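You operate a simulated robot arm through the tools that you are given. There is no shell and no other tool. Be economical: measure what you need, move in short steps, check, and stop when the job is done.

Carry out the task below with a simulated robot arm. There is one attempt and no reset: what you move stays moved.

TASK
Take the orange tub from the second shelf from the bottom of the tall shelf and put it on the bottom shelf of the tall shelf. Take the purple brush and put it on the top of the small table. Take the white punnet from the high deck of the stock shelf and put it on the grey board. Stack the tub labelled "yogurt" from the top of the steel cupboard on top of the tub marked "egg mayo". Stack the purple tub labelled "coleslaw" from the top of the steel cupboard on top of the purple tub that says "cream dip". Take the cream pad from the left end of the probe bench and leave it in the cream tray. Open the clear door. The order is free. Set down upright: orange tub.

It is judged by the outcome, as a careful person would: the job done as asked, and still so three seconds after it is handed in. It fails if anything else is knocked over, pushed out of place, dropped, spilled or broken.

THE ROBOT
A 7-joint arm with a fingered hand on a trunk, on a base that drives. Base frame: it is fixed to the floor where the robot stands at the start and does not move with it; the origin is under the middle of the robot, x ahead of it, y to its left, z up; the surface under the hand at the start is at about z = 70. Lengths are in cm, angles in degrees, forces in N, time in s.
With the tool pointing down near the work surface it reaches from about 30 to 70 cm from the robot's upright axis, wherever it stands. Its first joint turns from -69.0 to 172.0 degrees. Places, roughly: black tub, grey tub [-550, -250, 100]; bottom shelf of the tall shelf [60, -30, 30]; clear door [-610, 620, 70]; cream pad (10x7x6 cm) [-740, -160, 90]; cream tray (31x21x9 cm) [-750, -120, 90]; grey board (35x25x1 cm) [50, -90, 70]; orange tub [50, 0, 75]; purple brush (15x5x10 cm) [60, 80, 90]; purple tub [-575, -250, 100]; top of the small table [-120, -10, 90]; white punnet [-175, -250, 125]. Payload 3.4 kg.
Tool frame: the origin (TCP) lies between the finger pads and is the grasp point; the fingertips stand 2.5 cm ahead of it; z points along the fingers, y is the line along which they close. The gripper opens to 8.8 cm. The gripper's body begins 2.9 cm behind the TCP. The gripper is a hand of 4 fingers: y runs from the thumb to the fingers, the wrist lies at [-1.3, -9.7, -16.2] in the tool frame.
Orientation is that of the tool frame in the base frame, as a unit quaternion [x, y, z, w]. With the fingers straight down and the wrist toward the robot, the tool's x, y and z point along [0, 1, 0], [1, 0, 0] and [0, 0, -1] of the base frame.

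THE INTERFACE
- The arm moves only by the tool move_arm. Its argument "moves" is a list that holds one entry, the list of rows, each a list of 6 numbers: the shift along the tool's x, y, z in m, then the turn, a rotation vector about the tool's x, y, z in rad. In form: [[[dx, dy, dz, rx, ry, rz], ...]]. A call has 1 to 12 rows; each row shifts and turns the commanded pose from where the row before left it, along the tool's axes as they then stand. Rows are played at 5 a second. More than 5 cm and 8.6 degrees between two rows, and nothing of the call is played. A pose out of reach is approached as far as the arm can. The call stops where the force on the tool passes 40 N (or 10 N more than at its start, if that is more) or the arm is blocked; 0.2 s more then pass. In this call time passes only in rows, and 0.2 s behind the last. The reply holds the time, the measured pose of the TCP, the force on the tool along the base axes, the opening and the grip force, in the units named above and with some noise, with the torque about the TCP (base axes, N m) and any sound that the robot's microphone picked up.
- Cameras (640 x 400 px; columns grow to the right, rows downward): "scene" is now at [11.69, 1, 131.74]; the picture's right is [0.18, -0.98, -0.00], its down [-0.90, -0.17, -0.41] and it looks along [0.40, 0.08, -0.91] (base axes); focal length 296 px, centre (320, 200). "wrist" rides on the gripper at [6.4, -8.3, -9.8] in the tool frame; the picture's right is [-0.62, 0.37, -0.69], its down [-0.71, -0.63, 0.31] and it looks along [-0.32, 0.68, 0.65] (tool axes); focal length 265 px, centre (320, 200).
- snapshot(camera): a new picture of that camera. It takes no simulated time.
- lift_body(by): slides the trunk up (or, below 0, down) by that many cm; the arm and the scene camera ride with it, the base frame stays. It gives what a move gives, with no picture.
- drive_base(legs): drives the robot by 1 to 6 legs, each [ahead, left, turn to the left] in cm, cm and degrees, along the robot's own axes; the way and the turn of a leg run together, so that a leg with both is an arc; at most 150 cm and 180 degrees a leg. The arm and the cameras ride along, it lands a little off, and it stops where it bumps. It gives what a move gives.
- set_fingers(index, middle, ring, thumb_bend, thumb_turn): sets how far each is bent, from 0 (flat) to 100 (curled in); at 30 the hand is open as for a grip, at 70 the pads meet at the TCP. One left out holds its place. A second passes; each finger stops where it meets its share of the squeeze, and holds until it gets a number again. It is the only way to open and close the hand. It gives what a move gives, with no picture; readings hold the bend of each and the force on the fingers (four entries, about 0 where the hand has none), thumb and palm. thumb_turn goes from beside the hand (0) to across from the fingers (100), as for a grip.
- aim_head(pan, tilt): turns the head with the scene camera to pan (to the left, within 86 degrees either way) and tilt (down, from -29 to 69), counted from straight ahead of the robot. It gives what a move gives.
- pixel_to_xyz(camera, pixels): for up to 12 pixels [column, row] of the newest picture of that camera ("zoom" is the newest enlarged one), the place [x, y, z] in the base frame of the surface seen there, good to about 0.2 cm, but the place of the scene camera against the robot may be out by one fixed shift of up to 1.2 cm in any direction. It takes no simulated time.
- zoom(camera, box): a new picture of the part [left, top, right, bottom] of that camera's present view, enlarged. It takes no simulated time.
- hand_in(): hands the job in; it is judged then, once.

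Keep the steps short. Do not move on a guess: measure, check each grasp and each placing, and mend mistakes. In all there are 131 turns and 152 pictures (those below and enlarged ones count). Leave the gripper open and the arm clear of the work at the hand-in unless told otherwise, and finish with a single line.

The tools are called after ">>>" by a JSON object that holds its "op" and its "data". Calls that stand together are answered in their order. move_arm: Moves the arm, as the interface text tells. Its arguments: {"type":"object","properties":{"moves":{"type":"array","items":{"type":"array","items":{"type":"array","items":{"type":"number"}}}}},"required":["moves"]} The other tools are called the same way: lift_body (by) slides the trunk up or down; set_fingers (index, middle, ring, thumb_bend, thumb_turn) moves the fingers one by one; drive_base (legs) drives the base; aim_head (pan, tilt) turns the head that bears the scene camera; snapshot (camera) takes a picture; pixel_to_xyz (camera, pixels) gives the place of the surface under pixels of a picture; zoom (camera, box) takes an enlarged picture of a part of a camera's view; hand_in () hands the job in.

At the start:

```text
t: 0.0
tool_pos: [38.89, -8.14, 87.16]
ee_rot: [0.707, 0.707, -0.002, -0.001]
wrist_force: [-0.7, -0.5, -0.2]
wrist_torque: [0.05, 0.01, 0.03]
width: 8.8
grip_force: 0.0
shape: jaw
bend: [30.0, 30.0, 30.0, 30.0, 98.0]
finger forces: [0.0, 0.1, 0.1, 0.0, 0.0, 0.1]
trunk travel left (down, up): [-66.5, 17.5]
robot x, y, heading: [0.07, -0.01, 0.1]
head pan, tilt: [10.6, 65.8]
```

scene: 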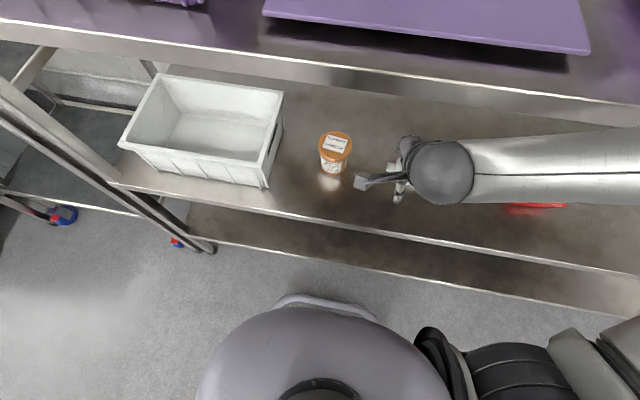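
wrist: 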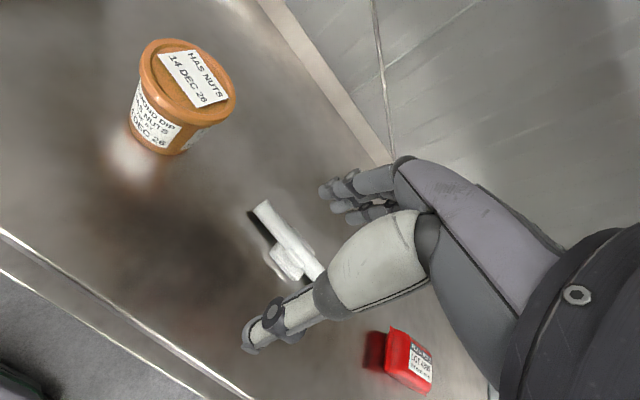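

I see the orange tub at about (335,150) on the shelf in front. First I measure it and look around.

>>> {"op": "pixel_to_xyz", "data": {"camera": "scene", "pixels": [[335, 140], [333, 170], [322, 145], [349, 145], [300, 215], [330, 95], [400, 25], [250, 262], [200, 130]]}}

>>> {"op": "pixel_to_xyz", "data": {"camera": "wrist", "pixels": [[190, 75], [160, 150], [290, 250], [405, 355]]}}

>>> {"op": "aim_head", "data": {"pan": 0, "tilt": 35}}

>>> {"op": "snapshot", "data": {"camera": "scene"}}

```text
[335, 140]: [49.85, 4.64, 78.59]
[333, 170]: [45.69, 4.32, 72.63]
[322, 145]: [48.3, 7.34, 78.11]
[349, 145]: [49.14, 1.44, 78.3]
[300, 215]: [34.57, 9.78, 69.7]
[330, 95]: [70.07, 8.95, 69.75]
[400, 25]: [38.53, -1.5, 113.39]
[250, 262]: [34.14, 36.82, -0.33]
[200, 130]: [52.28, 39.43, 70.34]
```

```text
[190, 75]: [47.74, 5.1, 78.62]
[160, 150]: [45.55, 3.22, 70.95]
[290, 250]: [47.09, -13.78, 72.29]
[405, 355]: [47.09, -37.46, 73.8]
```

```text
t: 1.0
tool_pos: [38.9, -8.21, 87.06]
ee_rot: [0.707, 0.707, -0.002, 0.0]
wrist_force: [-0.2, 0.3, 0.5]
wrist_torque: [0.0, -0.01, 0.05]
width: 8.75
grip_force: 0.0
shape: jaw
bend: [30.0, 30.0, 30.0, 30.0, 98.0]
finger forces: [0.0, 0.0, 0.0, 0.0, 0.0, 0.1]
trunk travel left (down, up): [-66.5, 17.5]
robot x, y, heading: [-0.12, -0.06, 0.2]
head pan, tilt: [0.0, 35.0]
```

```text
149 pictures are left
```

scene: 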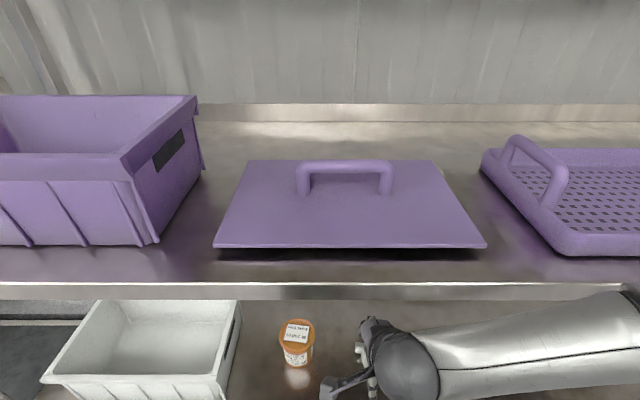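

The lid outline in the wrist picture runs (142,70)…(236,100). I measure its rim points and the red and white things near the hand.

>>> {"op": "pixel_to_xyz", "data": {"camera": "wrist", "pixels": [[145, 65], [234, 95], [180, 43], [190, 118], [215, 55], [265, 205], [320, 275], [395, 330], [430, 390], [0, 235], [300, 60], [165, 153]]}}

>>> {"op": "aim_head", "data": {"pan": -40, "tilt": 50}}

>>> {"op": "snapshot", "data": {"camera": "scene"}}

>>> {"op": "aim_head", "data": {"pan": 50, "tilt": 30}}

>>> {"op": "snapshot", "data": {"camera": "scene"}}

```text
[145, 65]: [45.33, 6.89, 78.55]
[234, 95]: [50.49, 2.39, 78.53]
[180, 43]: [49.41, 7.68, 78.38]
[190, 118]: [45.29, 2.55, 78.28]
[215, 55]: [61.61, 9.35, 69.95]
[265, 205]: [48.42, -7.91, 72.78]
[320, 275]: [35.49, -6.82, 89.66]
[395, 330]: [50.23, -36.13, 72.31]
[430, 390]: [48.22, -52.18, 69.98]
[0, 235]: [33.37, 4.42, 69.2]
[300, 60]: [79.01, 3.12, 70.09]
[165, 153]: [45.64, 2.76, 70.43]
```

```text
t: 2.0
tool_pos: [38.92, -8.17, 87.22]
ee_rot: [0.707, 0.707, -0.002, 0.0]
wrist_force: [0.5, 0.1, -0.9]
wrist_torque: [0.04, 0.0, -0.06]
width: 8.75
grip_force: 0.1
shape: jaw
bend: [30.0, 30.0, 30.0, 30.0, 98.0]
finger forces: [0.0, 0.0, 0.0, 0.0, 0.0, 0.0]
trunk travel left (down, up): [-66.5, 17.5]
robot x, y, heading: [-0.15, 0.1, 0.3]
head pan, tilt: [-40.0, 50.0]
```

```text
148 pictures are left
```

scene: 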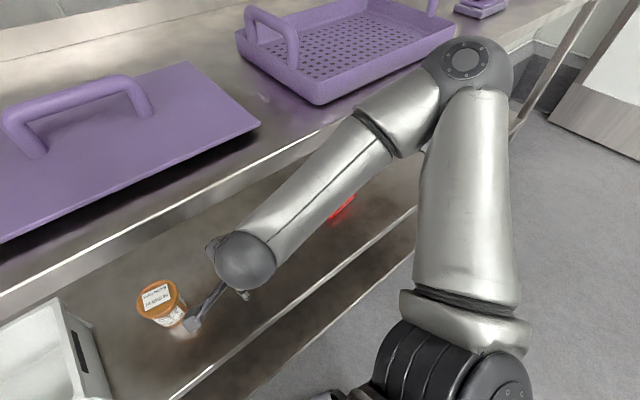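

```text
t: 3.7
tool_pos: [38.89, -8.08, 87.1]
ee_rot: [0.707, 0.708, -0.002, 0.0]
wrist_force: [-0.6, 0.1, 0.5]
wrist_torque: [-0.02, 0.03, -0.01]
width: 8.78
grip_force: 0.0
shape: jaw
bend: [30.0, 30.0, 30.0, 30.0, 98.0]
finger forces: [0.1, 0.0, 0.1, 0.1, 0.0, 0.0]
trunk travel left (down, up): [-66.5, 17.5]
robot x, y, heading: [0.13, -0.08, -0.0]
head pan, tilt: [50.0, 30.0]
```

```text
147 pictures are left
```

scene: 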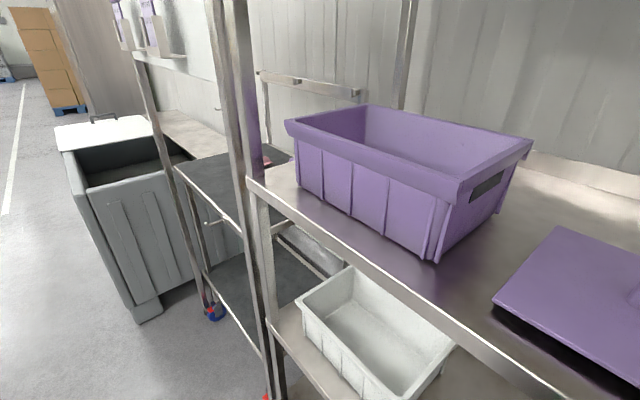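

I need the heights of forearm and elbow against the third shelf, so I look right again and measure.

>>> {"op": "aim_head", "data": {"pan": -40, "tilt": 50}}

>>> {"op": "snapshot", "data": {"camera": "scene"}}

>>> {"op": "pixel_to_xyz", "data": {"camera": "scene", "pixels": [[245, 258], [320, 180], [375, 130], [460, 65], [470, 200], [60, 262], [120, 245], [400, 112], [342, 208], [450, 340], [155, 300], [225, 240]]}}

```text
t: 5.3
tool_pos: [38.86, -8.07, 87.22]
ee_rot: [0.707, 0.707, -0.002, 0.0]
wrist_force: [0.4, 0.0, -1.2]
wrist_torque: [-0.04, -0.02, 0.03]
width: 8.77
grip_force: 0.1
shape: jaw
bend: [30.0, 30.0, 30.0, 30.0, 98.0]
finger forces: [0.1, 0.0, 0.0, 0.0, 0.0, 0.0]
trunk travel left (down, up): [-66.5, 17.5]
robot x, y, heading: [-0.32, 0.2, -0.0]
head pan, tilt: [-40.0, 50.0]
```

```text
146 pictures are left
```

scene: 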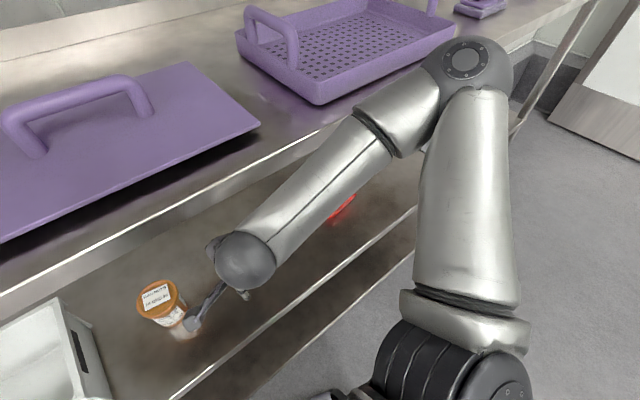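

```text
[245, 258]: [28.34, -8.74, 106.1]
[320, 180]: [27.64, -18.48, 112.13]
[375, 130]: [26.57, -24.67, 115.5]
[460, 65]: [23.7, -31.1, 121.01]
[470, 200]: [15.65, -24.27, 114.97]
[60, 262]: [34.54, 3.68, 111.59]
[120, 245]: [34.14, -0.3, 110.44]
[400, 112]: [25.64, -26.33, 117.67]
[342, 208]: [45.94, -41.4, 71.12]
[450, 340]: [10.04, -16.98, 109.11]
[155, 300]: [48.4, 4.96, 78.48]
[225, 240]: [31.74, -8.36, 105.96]
```

Elbow top is z≈121 in front of shelf 3 (edge x≈34, top z≈111). The tub lid centre is about (47.8, 4.9), top 78.5. I drive left so that the hand is in line with the tub and the elbow stays out of the shelf.

>>> {"op": "drive_base", "data": {"legs": [[0, 13, 0]]}}

>>> {"op": "aim_head", "data": {"pan": -20, "tilt": 60}}

>>> {"op": "snapshot", "data": {"camera": "scene"}}

>>> {"op": "snapshot", "data": {"camera": "wrist"}}

```text
t: 6.6
tool_pos: [38.95, 5.2, 87.23]
ee_rot: [0.707, 0.707, -0.002, -0.001]
wrist_force: [-0.1, 0.3, -0.4]
wrist_torque: [0.0, -0.03, 0.0]
width: 8.75
grip_force: 0.1
shape: jaw
bend: [30.0, 30.0, 30.0, 30.0, 98.0]
finger forces: [0.0, 0.0, 0.0, 0.0, 0.1, 0.0]
trunk travel left (down, up): [-66.5, 17.5]
robot x, y, heading: [0.13, 13.69, -0.2]
head pan, tilt: [-40.0, 50.0]
```

```text
t: 7.5
tool_pos: [38.92, 5.11, 87.02]
ee_rot: [0.707, 0.707, -0.002, -0.001]
wrist_force: [-0.2, 0.0, 0.1]
wrist_torque: [0.02, -0.01, 0.01]
width: 8.79
grip_force: 0.1
shape: jaw
bend: [30.0, 30.0, 30.0, 30.0, 98.0]
finger forces: [0.0, 0.1, 0.0, 0.0, 0.0, 0.0]
trunk travel left (down, up): [-66.5, 17.5]
robot x, y, heading: [0.07, 13.44, 0.1]
head pan, tilt: [-20.0, 60.0]
```

```text
145 pictures are left
```

scene: 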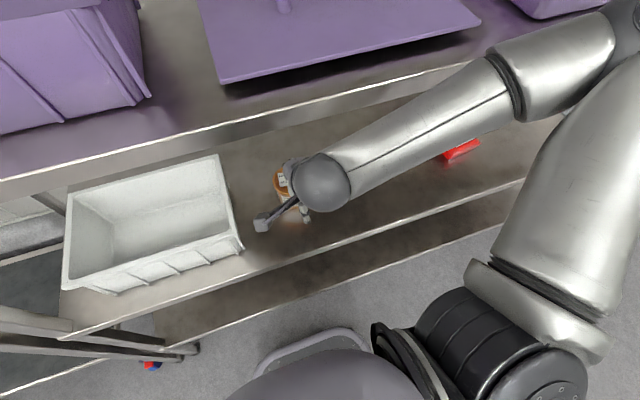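

```text
144 pictures are left
```

wrist: 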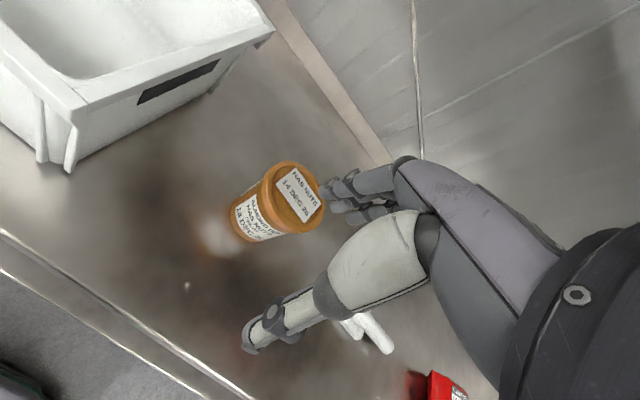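

Hand is now in line with the tub (y 5.2). I lower the trunk 4 cm, then move 9 cm forward.

>>> {"op": "lift_body", "data": {"by": -4}}

>>> {"op": "move_arm", "data": {"moves": [[[0, 0.03, 0, 0, 0, 0], [0, 0.03, 0, 0, 0, 0], [0, 0.028, 0, 0, 0, 0]]]}}

>>> {"op": "snapshot", "data": {"camera": "scene"}}

>>> {"op": "snapshot", "data": {"camera": "wrist"}}

```text
t: 8.3
tool_pos: [38.94, 5.18, 83.13]
ee_rot: [0.707, 0.707, -0.001, -0.001]
wrist_force: [1.0, 1.0, 0.5]
wrist_torque: [0.01, 0.0, 0.0]
width: 8.77
grip_force: 0.1
shape: jaw
bend: [30.0, 30.0, 30.0, 30.0, 98.0]
finger forces: [0.1, 0.1, 0.0, 0.0, 0.1, 0.0]
trunk travel left (down, up): [-62.5, 21.5]
robot x, y, heading: [-0.0, 13.29, -0.2]
head pan, tilt: [-20.0, 60.0]
```

```text
t: 9.3
tool_pos: [43.54, 4.15, 81.93]
ee_rot: [0.705, 0.709, -0.017, -0.015]
wrist_force: [-0.2, -0.6, 0.0]
wrist_torque: [0.02, 0.01, 0.0]
width: 8.78
grip_force: 0.1
shape: jaw
bend: [30.0, 30.0, 30.0, 30.0, 98.0]
finger forces: [0.0, 0.0, 0.1, 0.0, 0.1, 0.0]
trunk travel left (down, up): [-62.5, 21.5]
robot x, y, heading: [-0.54, 13.36, -0.5]
head pan, tilt: [-20.0, 60.0]
stopped in row 3: the arm was blocked; the commanded pose is now the measured one
```

```text
143 pictures are left
```

scene: 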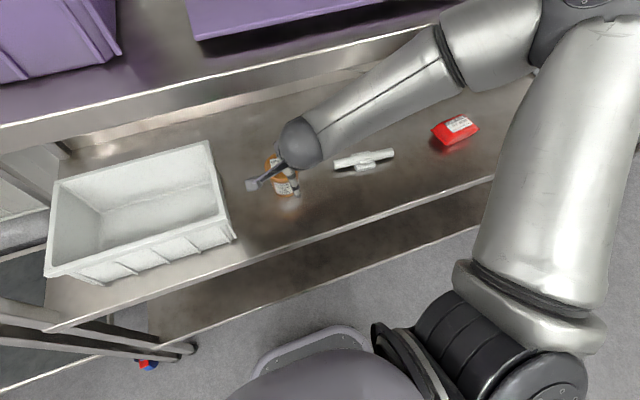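

```text
142 pictures are left
```

wrist: 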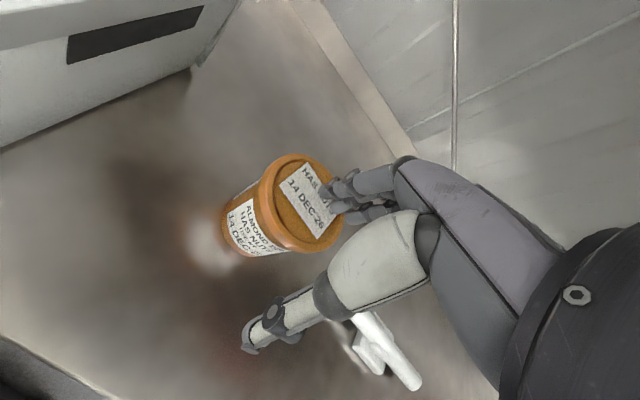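

The forearm touched the edge of shelf 3. I back out, move the hand right, and will then stand further left so that the elbow falls back away from the shelf.

>>> {"op": "move_arm", "data": {"moves": [[[0, -0.03, 0, 0, 0, 0], [0, -0.03, 0, 0, 0, 0], [-0.04, 0, 0, 0, 0, 0], [-0.04, 0, 0, 0, 0, 0], [-0.04, 0, 0, 0, 0, 0]]]}}

>>> {"op": "drive_base", "data": {"legs": [[0, 12, 0]]}}

>>> {"op": "move_arm", "data": {"moves": [[[-0.04, 0, 0, 0, 0, 0], [-0.04, 0, 0, 0, 0, 0]]]}}

>>> {"op": "drive_base", "data": {"legs": [[0, 8, 0]]}}

>>> {"op": "snapshot", "data": {"camera": "scene"}}

```text
t: 10.5
tool_pos: [40.14, -7.41, 81.96]
ee_rot: [0.705, 0.708, -0.019, -0.014]
wrist_force: [0.7, -0.4, -0.2]
wrist_torque: [0.0, -0.02, 0.04]
width: 8.78
grip_force: 0.0
shape: jaw
bend: [30.0, 30.0, 30.0, 30.0, 98.0]
finger forces: [0.1, 0.0, 0.1, 0.0, 0.1, 0.1]
trunk travel left (down, up): [-62.5, 21.5]
robot x, y, heading: [-0.3, 13.43, -0.0]
head pan, tilt: [-20.0, 60.0]
```

```text
t: 11.7
tool_pos: [40.19, 4.53, 82.06]
ee_rot: [0.705, 0.709, -0.019, -0.012]
wrist_force: [0.1, -0.4, 0.6]
wrist_torque: [-0.07, -0.03, 0.02]
width: 8.77
grip_force: 0.0
shape: jaw
bend: [30.0, 30.0, 30.0, 30.0, 98.0]
finger forces: [0.1, 0.0, 0.0, 0.1, 0.0, 0.1]
trunk travel left (down, up): [-62.5, 21.5]
robot x, y, heading: [-0.48, 25.21, -0.4]
head pan, tilt: [-20.0, 60.0]
```

```text
t: 12.3
tool_pos: [40.18, -3.65, 82.16]
ee_rot: [0.705, 0.709, -0.019, -0.013]
wrist_force: [-0.7, -1.1, 0.5]
wrist_torque: [-0.01, -0.04, 0.0]
width: 8.76
grip_force: 0.0
shape: jaw
bend: [30.0, 30.0, 30.0, 30.0, 98.0]
finger forces: [0.0, 0.0, 0.0, 0.1, 0.0, 0.1]
trunk travel left (down, up): [-62.5, 21.5]
robot x, y, heading: [-0.06, 25.19, -0.5]
head pan, tilt: [-20.0, 60.0]
```

```text
t: 13.4
tool_pos: [40.08, 4.56, 82.16]
ee_rot: [0.705, 0.709, -0.02, -0.012]
wrist_force: [-0.4, -0.2, -0.1]
wrist_torque: [-0.02, 0.0, 0.0]
width: 8.78
grip_force: 0.1
shape: jaw
bend: [30.0, 30.0, 30.0, 30.0, 98.0]
finger forces: [0.1, 0.0, 0.0, 0.0, 0.1, 0.0]
trunk travel left (down, up): [-62.5, 21.5]
robot x, y, heading: [-0.17, 32.96, -0.2]
head pan, tilt: [-20.0, 60.0]
```

```text
141 pictures are left
```

scene: 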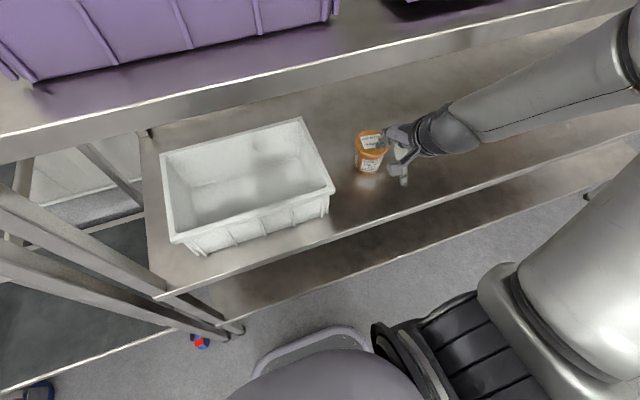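

I check where the elbow is now.

>>> {"op": "aim_head", "data": {"pan": -55, "tilt": 45}}

>>> {"op": "snapshot", "data": {"camera": "scene"}}

>>> {"op": "pixel_to_xyz", "data": {"camera": "scene", "pixels": [[200, 250], [260, 200], [320, 150], [400, 100], [350, 120], [150, 280]]}}

```text
t: 14.4
tool_pos: [40.12, 4.5, 82.21]
ee_rot: [0.706, 0.708, -0.019, -0.013]
wrist_force: [0.3, -1.1, 0.4]
wrist_torque: [0.01, 0.03, 0.03]
width: 8.76
grip_force: 0.1
shape: jaw
bend: [30.0, 30.0, 30.0, 30.0, 98.0]
finger forces: [0.0, 0.1, 0.0, 0.0, 0.0, 0.2]
trunk travel left (down, up): [-62.5, 21.5]
robot x, y, heading: [-0.2, 33.01, -0.5]
head pan, tilt: [-55.0, 45.0]
```

```text
140 pictures are left
```

scene: 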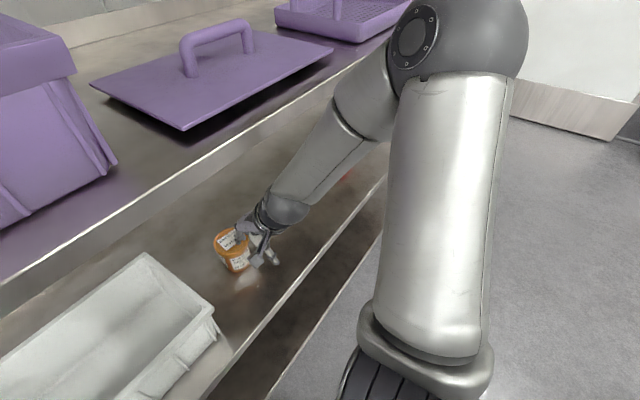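

```text
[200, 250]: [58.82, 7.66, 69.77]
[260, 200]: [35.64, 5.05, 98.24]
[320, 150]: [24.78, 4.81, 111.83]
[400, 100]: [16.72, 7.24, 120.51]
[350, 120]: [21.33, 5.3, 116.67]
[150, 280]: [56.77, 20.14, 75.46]
```

The elbow is now well behind the edge (x≈15–20). I pitch the fingers about 12° forward to keep the wrist low, then advance 7.5 cm level.

>>> {"op": "move_arm", "data": {"moves": [[[0, 0, 0, -0.125, 0, 0], [0, 0, 0, -0.125, 0, 0], [0, 0.0244, 0.0052, 0, 0, 0], [0, 0.0244, 0.0052, 0, 0, 0], [0, 0.0244, 0.0052, 0, 0, 0]]]}}

>>> {"op": "snapshot", "data": {"camera": "scene"}}

>>> {"op": "snapshot", "data": {"camera": "wrist"}}

```text
t: 15.6
tool_pos: [47.89, 4.44, 81.96]
ee_rot: [0.702, 0.705, 0.069, 0.075]
wrist_force: [0.3, 0.2, 0.4]
wrist_torque: [0.01, -0.04, -0.02]
width: 8.75
grip_force: 0.0
shape: jaw
bend: [30.0, 30.0, 30.0, 30.0, 98.0]
finger forces: [0.0, 0.1, 0.0, 0.0, 0.0, 0.1]
trunk travel left (down, up): [-62.5, 21.5]
robot x, y, heading: [-0.04, 33.35, -0.7]
head pan, tilt: [-55.0, 45.0]
```

```text
139 pictures are left
```

scene: 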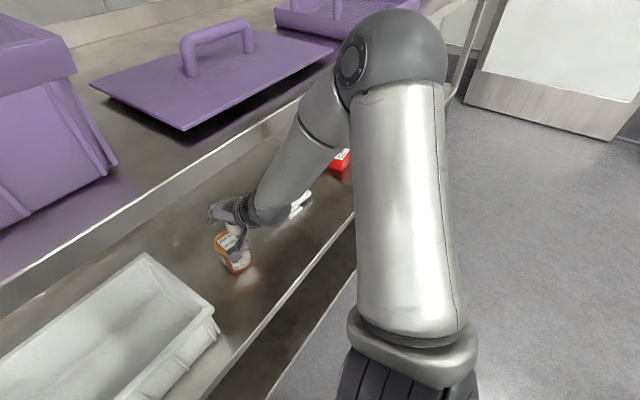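

```text
138 pictures are left
```

wrist: 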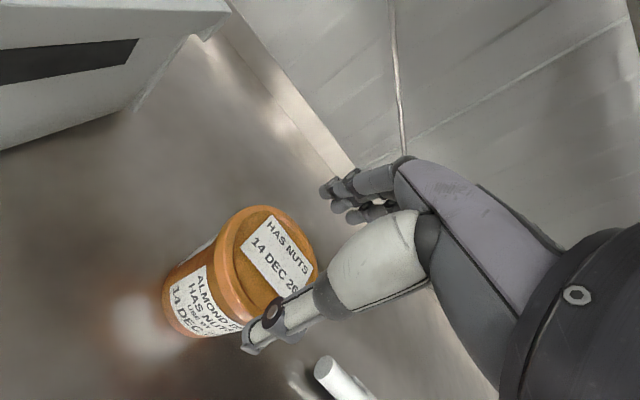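

Unblocked, TCP (47.9, 4.4). I measure the lid rim again in the wrist picture.

>>> {"op": "pixel_to_xyz", "data": {"camera": "wrist", "pixels": [[222, 250], [262, 208], [310, 250], [238, 300], [270, 255], [190, 330], [265, 340], [280, 310], [340, 190], [390, 390]]}}

```text
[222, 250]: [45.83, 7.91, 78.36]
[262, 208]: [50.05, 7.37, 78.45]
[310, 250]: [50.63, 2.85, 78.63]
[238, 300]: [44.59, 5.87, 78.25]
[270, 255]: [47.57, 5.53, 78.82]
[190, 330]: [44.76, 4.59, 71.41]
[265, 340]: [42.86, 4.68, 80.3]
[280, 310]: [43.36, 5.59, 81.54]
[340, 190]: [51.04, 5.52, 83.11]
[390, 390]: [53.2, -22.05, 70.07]
```

The lid centre is (47.85, 5.05), radius 3.4. I open the fingers slightly more, shift 0.6 cm left and 0.4 forward, and lower with the trunk.

>>> {"op": "set_fingers", "data": {"index": 20, "middle": 20, "ring": 20, "thumb_bend": 28}}

>>> {"op": "move_arm", "data": {"moves": [[[0.006, 0.003, 0.001, 0, 0, 0]]]}}

>>> {"op": "lift_body", "data": {"by": -3}}

>>> {"op": "snapshot", "data": {"camera": "wrist"}}

```text
t: 16.6
tool_pos: [47.66, 4.61, 82.02]
ee_rot: [0.702, 0.704, 0.07, 0.075]
wrist_force: [-0.3, 0.3, 0.2]
wrist_torque: [-0.02, 0.0, -0.01]
width: 9.8
grip_force: 0.0
shape: fingers
bend: [20.0, 20.0, 20.0, 28.0, 98.0]
finger forces: [0.0, 0.0, 0.0, 0.0, 0.1, 0.0]
trunk travel left (down, up): [-62.5, 21.5]
robot x, y, heading: [-0.2, 33.38, -0.7]
head pan, tilt: [-55.0, 45.0]
```

```text
t: 17.0
tool_pos: [48.18, 5.13, 81.97]
ee_rot: [0.702, 0.705, 0.07, 0.074]
wrist_force: [0.4, -0.6, 0.8]
wrist_torque: [0.02, -0.02, 0.0]
width: 9.81
grip_force: 0.0
shape: fingers
bend: [20.0, 20.0, 20.0, 28.0, 98.0]
finger forces: [0.0, 0.0, 0.0, 0.1, 0.0, 0.0]
trunk travel left (down, up): [-62.5, 21.5]
robot x, y, heading: [-0.25, 32.92, -0.4]
head pan, tilt: [-55.0, 45.0]
```

```text
t: 17.7
tool_pos: [47.96, 4.99, 79.11]
ee_rot: [0.702, 0.705, 0.07, 0.074]
wrist_force: [0.0, 0.4, 0.7]
wrist_torque: [-0.02, 0.03, 0.0]
width: 9.91
grip_force: 0.2
shape: fingers
bend: [20.0, 20.0, 20.0, 27.0, 98.0]
finger forces: [0.0, 0.0, 0.1, 0.1, 0.8, 0.1]
trunk travel left (down, up): [-59.5, 24.5]
robot x, y, heading: [-0.38, 32.68, -0.8]
head pan, tilt: [-55.0, 45.0]
```

```text
137 pictures are left
```

wrist: 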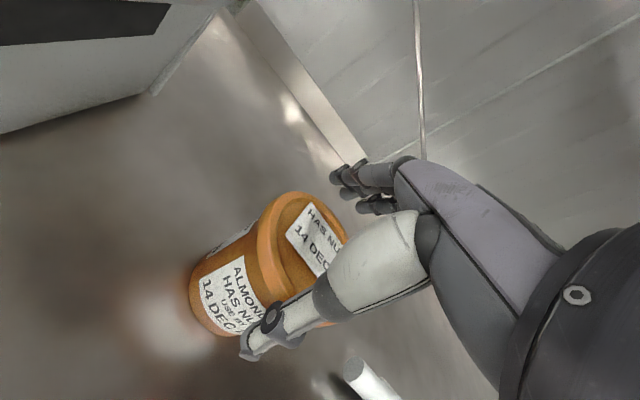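

The thumb just touches the tub (0.8 N). I open the thumb more and then go on down.

>>> {"op": "set_fingers", "data": {"thumb_bend": 15}}

>>> {"op": "lift_body", "data": {"by": -3.2}}

>>> {"op": "snapshot", "data": {"camera": "wrist"}}

```text
t: 18.7
tool_pos: [48.15, 5.08, 78.97]
ee_rot: [0.702, 0.705, 0.07, 0.075]
wrist_force: [0.4, -0.6, -0.1]
wrist_torque: [-0.02, -0.03, 0.01]
width: 10.69
grip_force: 0.0
shape: fingers
bend: [20.0, 20.0, 20.0, 15.0, 98.0]
finger forces: [0.1, 0.1, 0.0, 0.0, 0.1, 0.0]
trunk travel left (down, up): [-59.5, 24.5]
robot x, y, heading: [-0.55, 33.1, -0.6]
head pan, tilt: [-55.0, 45.0]
```

```text
t: 19.5
tool_pos: [48.03, 5.15, 75.98]
ee_rot: [0.701, 0.705, 0.071, 0.077]
wrist_force: [-1.2, 0.3, 13.4]
wrist_torque: [0.06, -0.41, 0.01]
width: 11.22
grip_force: 6.9
shape: fingers
bend: [17.0, 20.0, 20.0, 15.0, 98.0]
finger forces: [10.7, 0.1, 0.1, 0.1, 2.1, 0.0]
trunk travel left (down, up): [-56.3, 27.7]
robot x, y, heading: [-0.07, 32.65, -0.5]
head pan, tilt: [-55.0, 45.0]
```

```text
136 pictures are left
```

wrist: 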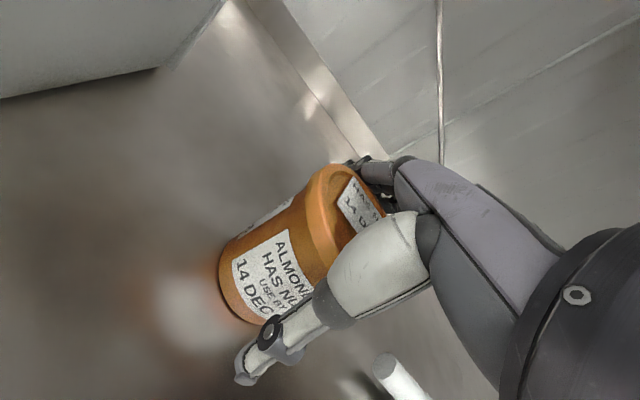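

The index finger presses on the lid edge (10.7 N). I go back up 3 cm, open the fingers further and look.

>>> {"op": "lift_body", "data": {"by": 3.2}}

>>> {"op": "set_fingers", "data": {"index": 8, "middle": 8, "ring": 8}}

>>> {"op": "snapshot", "data": {"camera": "wrist"}}

>>> {"op": "pixel_to_xyz", "data": {"camera": "wrist", "pixels": [[300, 200], [262, 240], [335, 230], [280, 300], [210, 310], [240, 350], [355, 180], [375, 205], [250, 345], [270, 320], [345, 165], [330, 300]]}}

```text
t: 20.3
tool_pos: [48.07, 5.02, 79.0]
ee_rot: [0.703, 0.704, 0.068, 0.074]
wrist_force: [0.5, 0.6, -0.5]
wrist_torque: [-0.02, 0.02, 0.03]
width: 10.72
grip_force: 0.1
shape: fingers
bend: [20.0, 20.0, 20.0, 15.0, 98.0]
finger forces: [0.1, 0.1, 0.0, 0.0, 0.0, 0.0]
trunk travel left (down, up): [-59.5, 24.5]
robot x, y, heading: [-0.22, 33.05, -0.4]
head pan, tilt: [-55.0, 45.0]
```

```text
t: 21.3
tool_pos: [48.07, 5.06, 79.06]
ee_rot: [0.702, 0.704, 0.069, 0.075]
wrist_force: [0.0, 0.2, -0.1]
wrist_torque: [0.02, -0.02, 0.02]
width: 11.98
grip_force: 0.1
shape: fingers
bend: [8.0, 8.0, 8.0, 15.0, 98.0]
finger forces: [0.0, 0.0, 0.1, 0.0, 0.1, 0.0]
trunk travel left (down, up): [-59.5, 24.5]
robot x, y, heading: [-0.26, 32.64, -0.6]
head pan, tilt: [-55.0, 45.0]
```

```text
135 pictures are left
```

wrist: 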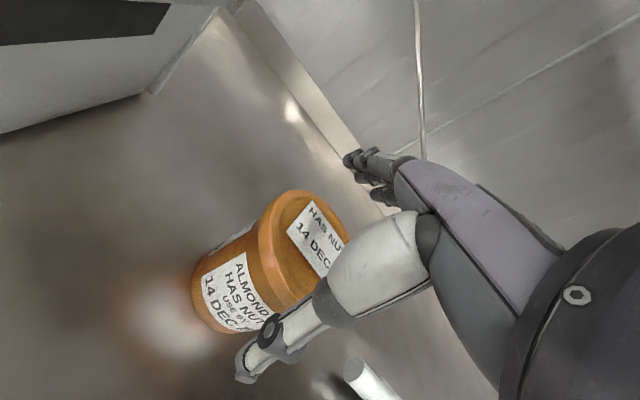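

```text
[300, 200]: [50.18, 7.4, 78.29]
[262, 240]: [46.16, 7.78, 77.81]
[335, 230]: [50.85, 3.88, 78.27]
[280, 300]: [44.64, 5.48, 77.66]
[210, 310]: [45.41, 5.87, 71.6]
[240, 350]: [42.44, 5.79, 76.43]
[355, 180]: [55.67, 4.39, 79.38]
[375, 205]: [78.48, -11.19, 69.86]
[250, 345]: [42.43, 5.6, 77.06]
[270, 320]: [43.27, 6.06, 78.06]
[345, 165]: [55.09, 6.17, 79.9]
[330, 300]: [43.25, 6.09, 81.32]
```

Now the fingers stand at x≈55 and the thumb at 42.5, clear of the lid (44.5–51.3). Down 3.4 cm.

>>> {"op": "lift_body", "data": {"by": -3.4}}

>>> {"op": "set_fingers", "data": {"index": 68, "middle": 68, "ring": 68, "thumb_bend": 60}}

>>> {"op": "snapshot", "data": {"camera": "wrist"}}

```text
t: 22.1
tool_pos: [48.01, 5.14, 75.63]
ee_rot: [0.702, 0.705, 0.07, 0.075]
wrist_force: [-1.7, -0.5, 1.2]
wrist_torque: [0.03, -0.01, -0.01]
width: 12.03
grip_force: 0.3
shape: fingers
bend: [8.0, 8.0, 8.0, 15.0, 98.0]
finger forces: [0.2, 0.1, 0.0, 0.1, 1.8, 0.0]
trunk travel left (down, up): [-56.1, 27.9]
robot x, y, heading: [-0.36, 33.17, -0.5]
head pan, tilt: [-55.0, 45.0]
```

```text
t: 23.1
tool_pos: [48.15, 5.15, 76.21]
ee_rot: [0.702, 0.704, 0.073, 0.081]
wrist_force: [7.2, 0.7, 29.2]
wrist_torque: [-0.39, -1.39, 0.15]
width: 8.02
grip_force: 54.6
shape: fingers
bend: [18.0, 38.0, 41.0, 57.0, 94.0]
finger forces: [21.0, 22.0, 21.4, 0.1, 44.8, 0.0]
trunk travel left (down, up): [-56.1, 27.9]
robot x, y, heading: [-0.19, 32.83, -0.4]
head pan, tilt: [-55.0, 45.0]
```

```text
134 pictures are left
```

wrist: 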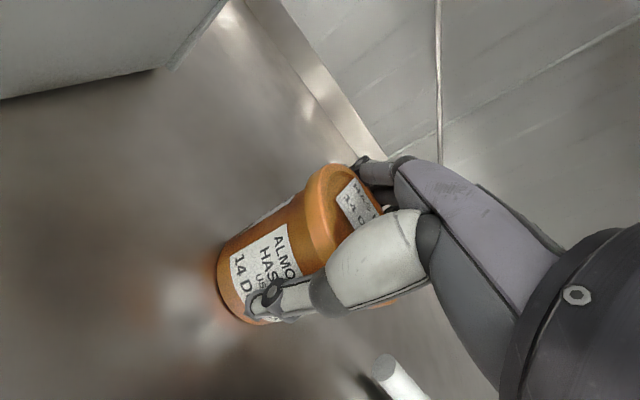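

The index bears on the lid rim and pushes the hand up (29 N). I release, raise 1.3 cm and grip again.

>>> {"op": "set_fingers", "data": {"index": 8, "middle": 8, "ring": 8, "thumb_bend": 15}}

>>> {"op": "lift_body", "data": {"by": 1.5}}

>>> {"op": "set_fingers", "data": {"index": 45, "middle": 45, "ring": 45, "thumb_bend": 50}}

>>> {"op": "snapshot", "data": {"camera": "wrist"}}

```text
t: 24.1
tool_pos: [48.0, 5.13, 75.57]
ee_rot: [0.702, 0.705, 0.069, 0.073]
wrist_force: [-1.0, 0.4, 1.5]
wrist_torque: [0.01, -0.05, 0.02]
width: 12.03
grip_force: 0.8
shape: fingers
bend: [8.0, 8.0, 8.0, 15.0, 97.0]
finger forces: [0.8, 0.1, 0.1, 0.0, 1.0, 0.0]
trunk travel left (down, up): [-56.1, 27.9]
robot x, y, heading: [-0.11, 32.83, -0.3]
head pan, tilt: [-55.0, 45.0]
```

```text
t: 24.7
tool_pos: [48.04, 5.12, 77.11]
ee_rot: [0.702, 0.705, 0.07, 0.074]
wrist_force: [0.2, 0.0, 0.5]
wrist_torque: [0.0, 0.0, -0.02]
width: 12.0
grip_force: 0.0
shape: fingers
bend: [8.0, 8.0, 8.0, 15.0, 97.0]
finger forces: [0.0, 0.0, 0.0, 0.0, 0.1, 0.0]
trunk travel left (down, up): [-57.6, 26.4]
robot x, y, heading: [-0.12, 33.13, -0.7]
head pan, tilt: [-55.0, 45.0]
```

```text
t: 25.7
tool_pos: [48.04, 5.13, 77.22]
ee_rot: [0.702, 0.705, 0.07, 0.077]
wrist_force: [0.7, 0.3, 9.7]
wrist_torque: [-0.01, -0.44, 0.02]
width: 7.93
grip_force: 21.2
shape: fingers
bend: [26.0, 41.0, 42.0, 44.0, 96.0]
finger forces: [15.5, 4.5, 3.3, 0.0, 19.9, 0.0]
trunk travel left (down, up): [-57.6, 26.4]
robot x, y, heading: [-0.27, 33.07, -0.3]
head pan, tilt: [-55.0, 45.0]
```

```text
133 pictures are left
```

wrist: 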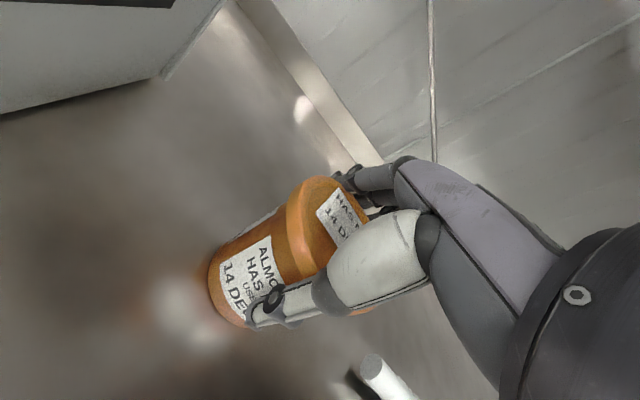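

All fingers bear, thumb 20 N, index 15 N. Test lift of 2 cm.

>>> {"op": "set_fingers", "data": {"middle": 52, "ring": 52, "thumb_bend": 52}}

>>> {"op": "lift_body", "data": {"by": 2}}

>>> {"op": "snapshot", "data": {"camera": "wrist"}}

>>> {"op": "aim_head", "data": {"pan": -45, "tilt": 55}}

>>> {"op": "snapshot", "data": {"camera": "scene"}}

```text
t: 26.7
tool_pos: [48.03, 5.02, 77.23]
ee_rot: [0.702, 0.705, 0.07, 0.076]
wrist_force: [4.7, 0.0, 12.1]
wrist_torque: [-0.03, -0.53, 0.0]
width: 7.91
grip_force: 28.2
shape: fingers
bend: [27.0, 44.0, 45.0, 45.0, 95.0]
finger forces: [14.5, 9.7, 7.2, 0.1, 24.9, 0.1]
trunk travel left (down, up): [-57.6, 26.4]
robot x, y, heading: [-0.37, 32.98, -0.3]
head pan, tilt: [-55.0, 45.0]
```

```text
t: 27.4
tool_pos: [48.14, 5.04, 78.91]
ee_rot: [0.702, 0.706, 0.068, 0.073]
wrist_force: [0.1, 0.0, -1.4]
wrist_torque: [0.04, 0.0, 0.01]
width: 7.7
grip_force: 26.2
shape: fingers
bend: [29.0, 45.0, 47.0, 45.0, 95.0]
finger forces: [9.6, 9.2, 6.3, 0.1, 26.7, 0.1]
trunk travel left (down, up): [-59.6, 24.4]
robot x, y, heading: [-0.3, 33.07, -0.1]
head pan, tilt: [-55.0, 45.0]
```

```text
132 pictures are left
```

wrist: 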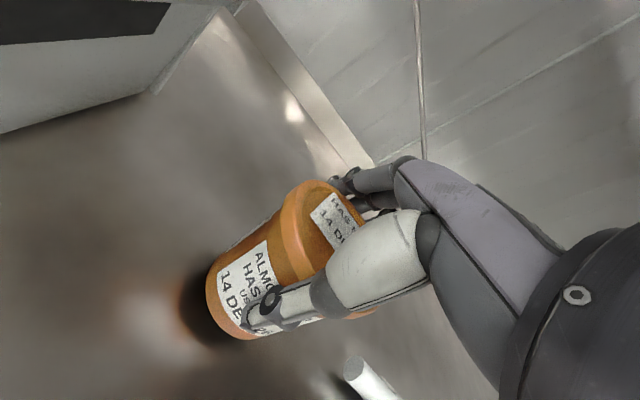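

```text
t: 28.1
tool_pos: [48.12, 5.2, 79.12]
ee_rot: [0.702, 0.705, 0.07, 0.074]
wrist_force: [0.2, 0.0, -2.5]
wrist_torque: [0.0, 0.0, 0.01]
width: 7.68
grip_force: 26.1
shape: fingers
bend: [29.0, 45.0, 47.0, 45.0, 95.0]
finger forces: [9.6, 9.2, 6.3, 0.0, 26.7, 0.1]
trunk travel left (down, up): [-59.6, 24.4]
robot x, y, heading: [-0.19, 33.25, -0.4]
head pan, tilt: [-45.0, 55.0]
```

```text
131 pictures are left
```

scene: 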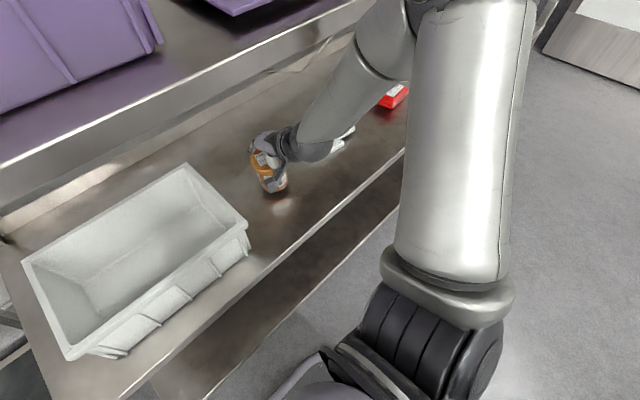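

The tub is held and off the shelf. I drive straight back 35 cm, then lower the trunk.

>>> {"op": "drive_base", "data": {"legs": [[-35, 0, 0]]}}

>>> {"op": "lift_body", "data": {"by": -36}}

>>> {"op": "aim_head", "data": {"pan": -20, "tilt": 35}}

>>> {"op": "snapshot", "data": {"camera": "scene"}}

>>> {"op": "snapshot", "data": {"camera": "wrist"}}

```text
t: 30.3
tool_pos: [13.4, 5.45, 79.12]
ee_rot: [0.701, 0.706, 0.07, 0.074]
wrist_force: [-0.3, -0.8, -2.4]
wrist_torque: [0.05, 0.02, 0.01]
width: 7.73
grip_force: 25.7
shape: fingers
bend: [29.0, 45.0, 47.0, 45.0, 95.0]
finger forces: [9.4, 9.3, 6.3, 0.1, 26.6, 0.0]
trunk travel left (down, up): [-59.6, 24.4]
robot x, y, heading: [-34.68, 33.01, -0.1]
head pan, tilt: [-45.0, 55.0]
```

```text
t: 33.8
tool_pos: [13.51, 5.46, 43.17]
ee_rot: [0.701, 0.706, 0.07, 0.075]
wrist_force: [0.1, 0.5, -2.7]
wrist_torque: [0.01, 0.01, 0.02]
width: 7.73
grip_force: 25.2
shape: fingers
bend: [29.0, 45.0, 47.0, 45.0, 95.0]
finger forces: [9.3, 9.3, 6.3, 0.0, 26.0, 0.0]
trunk travel left (down, up): [-23.6, 60.4]
robot x, y, heading: [-34.75, 32.71, -0.2]
head pan, tilt: [-45.0, 55.0]
```

```text
t: 34.7
tool_pos: [13.62, 5.55, 43.03]
ee_rot: [0.7, 0.706, 0.07, 0.074]
wrist_force: [0.2, 0.3, -2.7]
wrist_torque: [0.02, -0.02, -0.01]
width: 7.68
grip_force: 25.4
shape: fingers
bend: [29.0, 45.0, 47.0, 45.0, 95.0]
finger forces: [9.2, 9.2, 6.3, 0.0, 26.1, 0.0]
trunk travel left (down, up): [-23.6, 60.4]
robot x, y, heading: [-34.68, 33.12, -0.4]
head pan, tilt: [-20.0, 35.0]
```

```text
130 pictures are left
```

scene: 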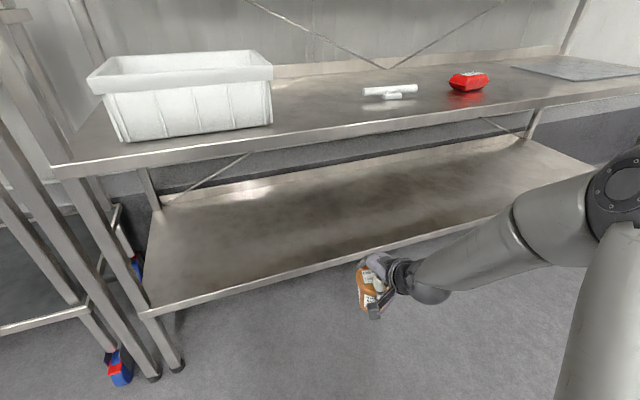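

```text
129 pictures are left
```

wrist: 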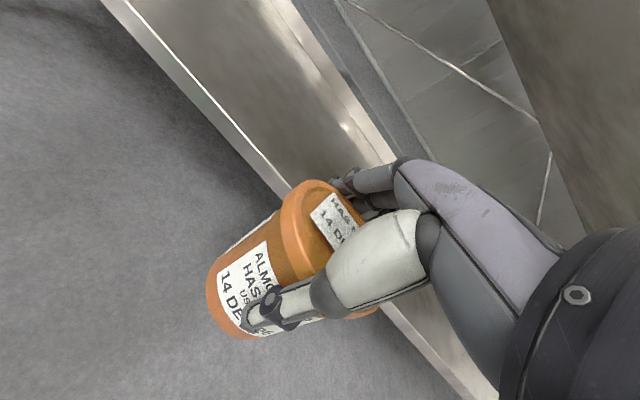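

Bottom shelf is empty. I measure its height and edges, and the tub's bottom.

>>> {"op": "pixel_to_xyz", "data": {"camera": "scene", "pixels": [[300, 220], [400, 190], [250, 282], [450, 220], [420, 110], [250, 135], [371, 312], [365, 260], [350, 210], [590, 190], [330, 150]]}}

>>> {"op": "pixel_to_xyz", "data": {"camera": "wrist", "pixels": [[212, 300], [225, 330], [290, 195], [320, 260], [208, 280]]}}

```text
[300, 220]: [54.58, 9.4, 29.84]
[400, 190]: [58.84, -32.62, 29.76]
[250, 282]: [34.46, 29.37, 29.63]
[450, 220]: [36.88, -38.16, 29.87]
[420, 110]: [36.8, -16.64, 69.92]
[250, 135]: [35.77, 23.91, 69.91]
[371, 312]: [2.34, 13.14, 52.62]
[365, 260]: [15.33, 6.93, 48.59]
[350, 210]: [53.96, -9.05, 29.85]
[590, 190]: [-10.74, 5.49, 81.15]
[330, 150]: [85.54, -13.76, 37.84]
```

```text
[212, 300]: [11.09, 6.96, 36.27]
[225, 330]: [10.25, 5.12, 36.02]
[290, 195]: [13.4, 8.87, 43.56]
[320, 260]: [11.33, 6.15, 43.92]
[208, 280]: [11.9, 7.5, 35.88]
```

Shelf is at z=29.9, tub bottom at about TCP−7.2. I lower to 2.5 cm above the shelf and drive in 30 cm.

>>> {"op": "lift_body", "data": {"by": -3.4}}

>>> {"op": "drive_base", "data": {"legs": [[29, 0, 0]]}}

>>> {"op": "snapshot", "data": {"camera": "scene"}}

>>> {"op": "snapshot", "data": {"camera": "wrist"}}

>>> {"op": "pixel_to_xyz", "data": {"camera": "wrist", "pixels": [[212, 300], [225, 330], [208, 280], [290, 195], [320, 260], [320, 180], [285, 225]]}}

```text
t: 35.5
tool_pos: [13.53, 5.43, 39.65]
ee_rot: [0.702, 0.705, 0.07, 0.074]
wrist_force: [-0.2, 0.2, -2.0]
wrist_torque: [0.01, -0.02, 0.05]
width: 7.71
grip_force: 25.5
shape: fingers
bend: [29.0, 45.0, 47.0, 45.0, 95.0]
finger forces: [9.3, 9.4, 6.3, 0.0, 26.1, 0.0]
trunk travel left (down, up): [-20.2, 63.8]
robot x, y, heading: [-34.81, 33.29, -0.3]
head pan, tilt: [-20.0, 35.0]
```

```text
t: 37.5
tool_pos: [41.66, 4.94, 39.76]
ee_rot: [0.703, 0.704, 0.07, 0.075]
wrist_force: [0.1, 0.9, -3.8]
wrist_torque: [0.0, 0.0, 0.01]
width: 7.71
grip_force: 25.7
shape: fingers
bend: [29.0, 45.0, 47.0, 45.0, 95.0]
finger forces: [9.1, 9.4, 6.2, 0.0, 26.0, 0.0]
trunk travel left (down, up): [-20.2, 63.8]
robot x, y, heading: [-6.72, 32.91, -0.7]
head pan, tilt: [-20.0, 35.0]
```

```text
128 pictures are left
```

scene: 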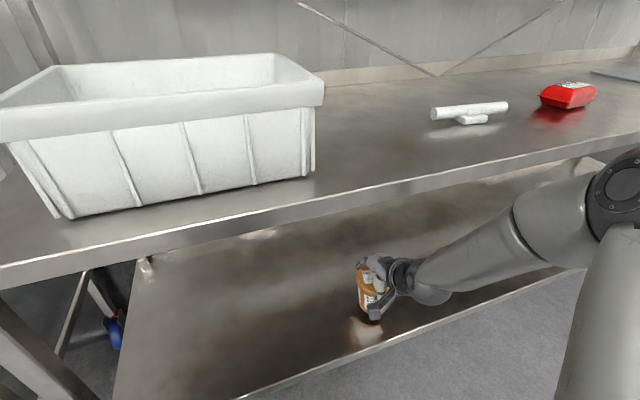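

```text
127 pictures are left
```

wrist: 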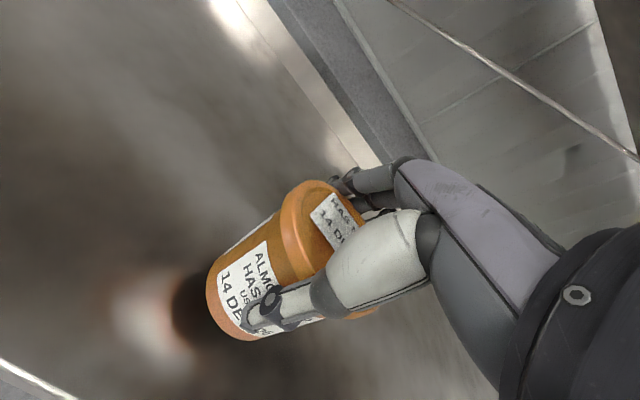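

```text
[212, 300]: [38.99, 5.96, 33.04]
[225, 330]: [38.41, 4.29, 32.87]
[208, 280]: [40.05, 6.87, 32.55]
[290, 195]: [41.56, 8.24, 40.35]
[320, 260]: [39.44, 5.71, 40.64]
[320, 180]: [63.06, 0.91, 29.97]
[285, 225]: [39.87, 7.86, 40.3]
```

Bottom is about 2.4–2.9 cm above the shelf. I lower 2.2 and watch the force.

>>> {"op": "lift_body", "data": {"by": -2.2}}

>>> {"op": "lift_body", "data": {"by": -0.4}}

>>> {"op": "snapshot", "data": {"camera": "wrist"}}

```text
t: 38.1
tool_pos: [41.46, 5.0, 37.45]
ee_rot: [0.703, 0.704, 0.07, 0.076]
wrist_force: [-1.5, 0.1, 2.1]
wrist_torque: [-0.01, -0.05, -0.02]
width: 7.71
grip_force: 25.5
shape: fingers
bend: [29.0, 45.0, 47.0, 45.0, 95.0]
finger forces: [9.8, 9.0, 6.3, 0.0, 26.2, 0.0]
trunk travel left (down, up): [-18.0, 66.0]
robot x, y, heading: [-6.64, 32.9, -0.4]
head pan, tilt: [-20.0, 35.0]
```

```text
t: 38.7
tool_pos: [41.64, 4.9, 37.4]
ee_rot: [0.703, 0.703, 0.072, 0.078]
wrist_force: [-4.1, -2.8, 17.5]
wrist_torque: [0.05, -0.14, -0.04]
width: 7.75
grip_force: 28.3
shape: fingers
bend: [29.0, 45.0, 47.0, 46.0, 95.0]
finger forces: [12.3, 8.5, 6.7, 0.1, 28.7, 0.0]
trunk travel left (down, up): [-17.6, 66.4]
robot x, y, heading: [-6.5, 32.95, -0.3]
head pan, tilt: [-20.0, 35.0]
```

```text
126 pictures are left
```

wrist: 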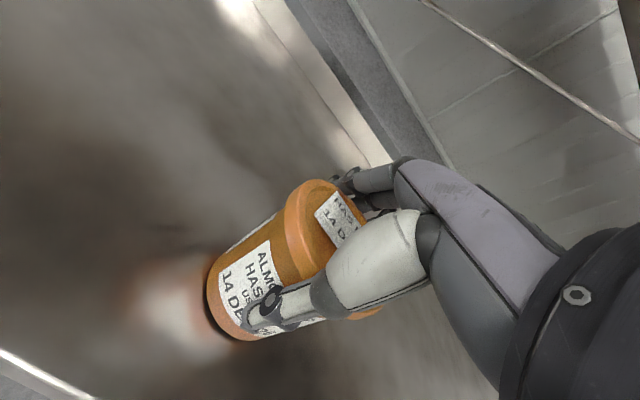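

It is on the shelf (17 N). I open the hand and rise.

>>> {"op": "set_fingers", "data": {"index": 8, "middle": 8, "ring": 8, "thumb_bend": 12}}

>>> {"op": "lift_body", "data": {"by": 5.5}}

>>> {"op": "snapshot", "data": {"camera": "wrist"}}

```text
t: 39.7
tool_pos: [41.65, 4.86, 37.04]
ee_rot: [0.703, 0.704, 0.069, 0.075]
wrist_force: [0.2, 1.0, 0.5]
wrist_torque: [-0.01, 0.02, 0.0]
width: 12.15
grip_force: 0.0
shape: fingers
bend: [8.0, 8.0, 8.0, 12.0, 97.0]
finger forces: [0.0, 0.0, 0.1, 0.0, 0.0, 0.0]
trunk travel left (down, up): [-17.6, 66.4]
robot x, y, heading: [-6.54, 32.99, -0.6]
head pan, tilt: [-20.0, 35.0]
```

```text
t: 40.6
tool_pos: [41.69, 4.93, 42.58]
ee_rot: [0.703, 0.703, 0.07, 0.075]
wrist_force: [0.0, 0.0, -1.0]
wrist_torque: [0.02, 0.01, 0.0]
width: 12.16
grip_force: 0.0
shape: fingers
bend: [8.0, 8.0, 8.0, 12.0, 97.0]
finger forces: [0.0, 0.0, 0.0, 0.0, 0.0, 0.1]
trunk travel left (down, up): [-23.1, 60.9]
robot x, y, heading: [-6.65, 32.76, -0.6]
head pan, tilt: [-20.0, 35.0]
```

```text
125 pictures are left
```

wrist: 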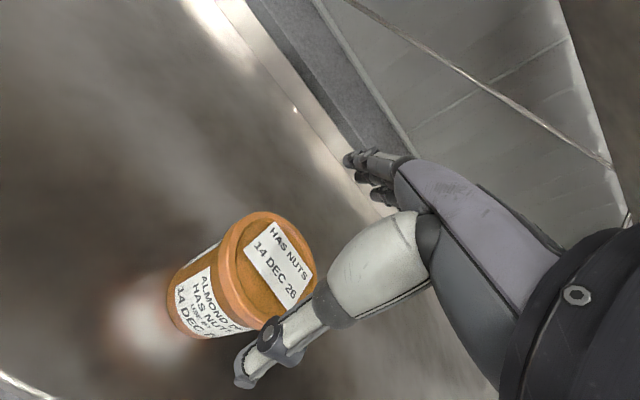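

The tub stands upright on the bottom shelf. I rise a bit more, back out, and look left for the brush at (60, 80, 90).

>>> {"op": "lift_body", "data": {"by": 2}}

>>> {"op": "drive_base", "data": {"legs": [[-35, 0, 0]]}}

>>> {"op": "lift_body", "data": {"by": 55}}

>>> {"op": "aim_head", "data": {"pan": 20, "tilt": 30}}

>>> {"op": "snapshot", "data": {"camera": "scene"}}

```text
t: 41.3
tool_pos: [41.61, 5.01, 44.55]
ee_rot: [0.703, 0.704, 0.07, 0.074]
wrist_force: [0.0, -0.4, -0.4]
wrist_torque: [0.0, -0.01, 0.0]
width: 12.17
grip_force: 0.1
shape: fingers
bend: [8.0, 8.0, 8.0, 12.0, 97.0]
finger forces: [0.0, 0.0, 0.0, 0.0, 0.0, 0.1]
trunk travel left (down, up): [-25.1, 58.9]
robot x, y, heading: [-6.95, 33.24, -0.7]
head pan, tilt: [-20.0, 35.0]
```

```text
t: 43.6
tool_pos: [6.71, 5.18, 44.64]
ee_rot: [0.704, 0.703, 0.069, 0.074]
wrist_force: [-0.1, 0.2, 0.5]
wrist_torque: [0.02, 0.0, 0.0]
width: 12.11
grip_force: 0.0
shape: fingers
bend: [8.0, 8.0, 8.0, 12.0, 97.0]
finger forces: [0.0, 0.1, 0.1, 0.1, 0.0, 0.0]
trunk travel left (down, up): [-25.1, 58.9]
robot x, y, heading: [-41.61, 33.37, -0.8]
head pan, tilt: [-20.0, 35.0]
```

```text
refused: 55 is not a number from -40 to 40
```

```text
t: 44.6
tool_pos: [6.78, 5.18, 44.61]
ee_rot: [0.704, 0.703, 0.07, 0.074]
wrist_force: [-0.3, 0.7, -0.2]
wrist_torque: [-0.02, 0.03, 0.0]
width: 12.12
grip_force: 0.0
shape: fingers
bend: [8.0, 8.0, 8.0, 12.0, 97.0]
finger forces: [0.0, 0.0, 0.0, 0.0, 0.1, 0.0]
trunk travel left (down, up): [-25.1, 58.9]
robot x, y, heading: [-41.45, 33.51, -0.7]
head pan, tilt: [20.0, 30.0]
```

```text
124 pictures are left
```

scene: 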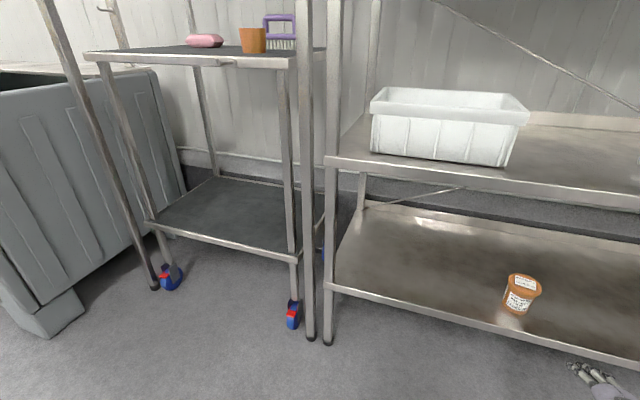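

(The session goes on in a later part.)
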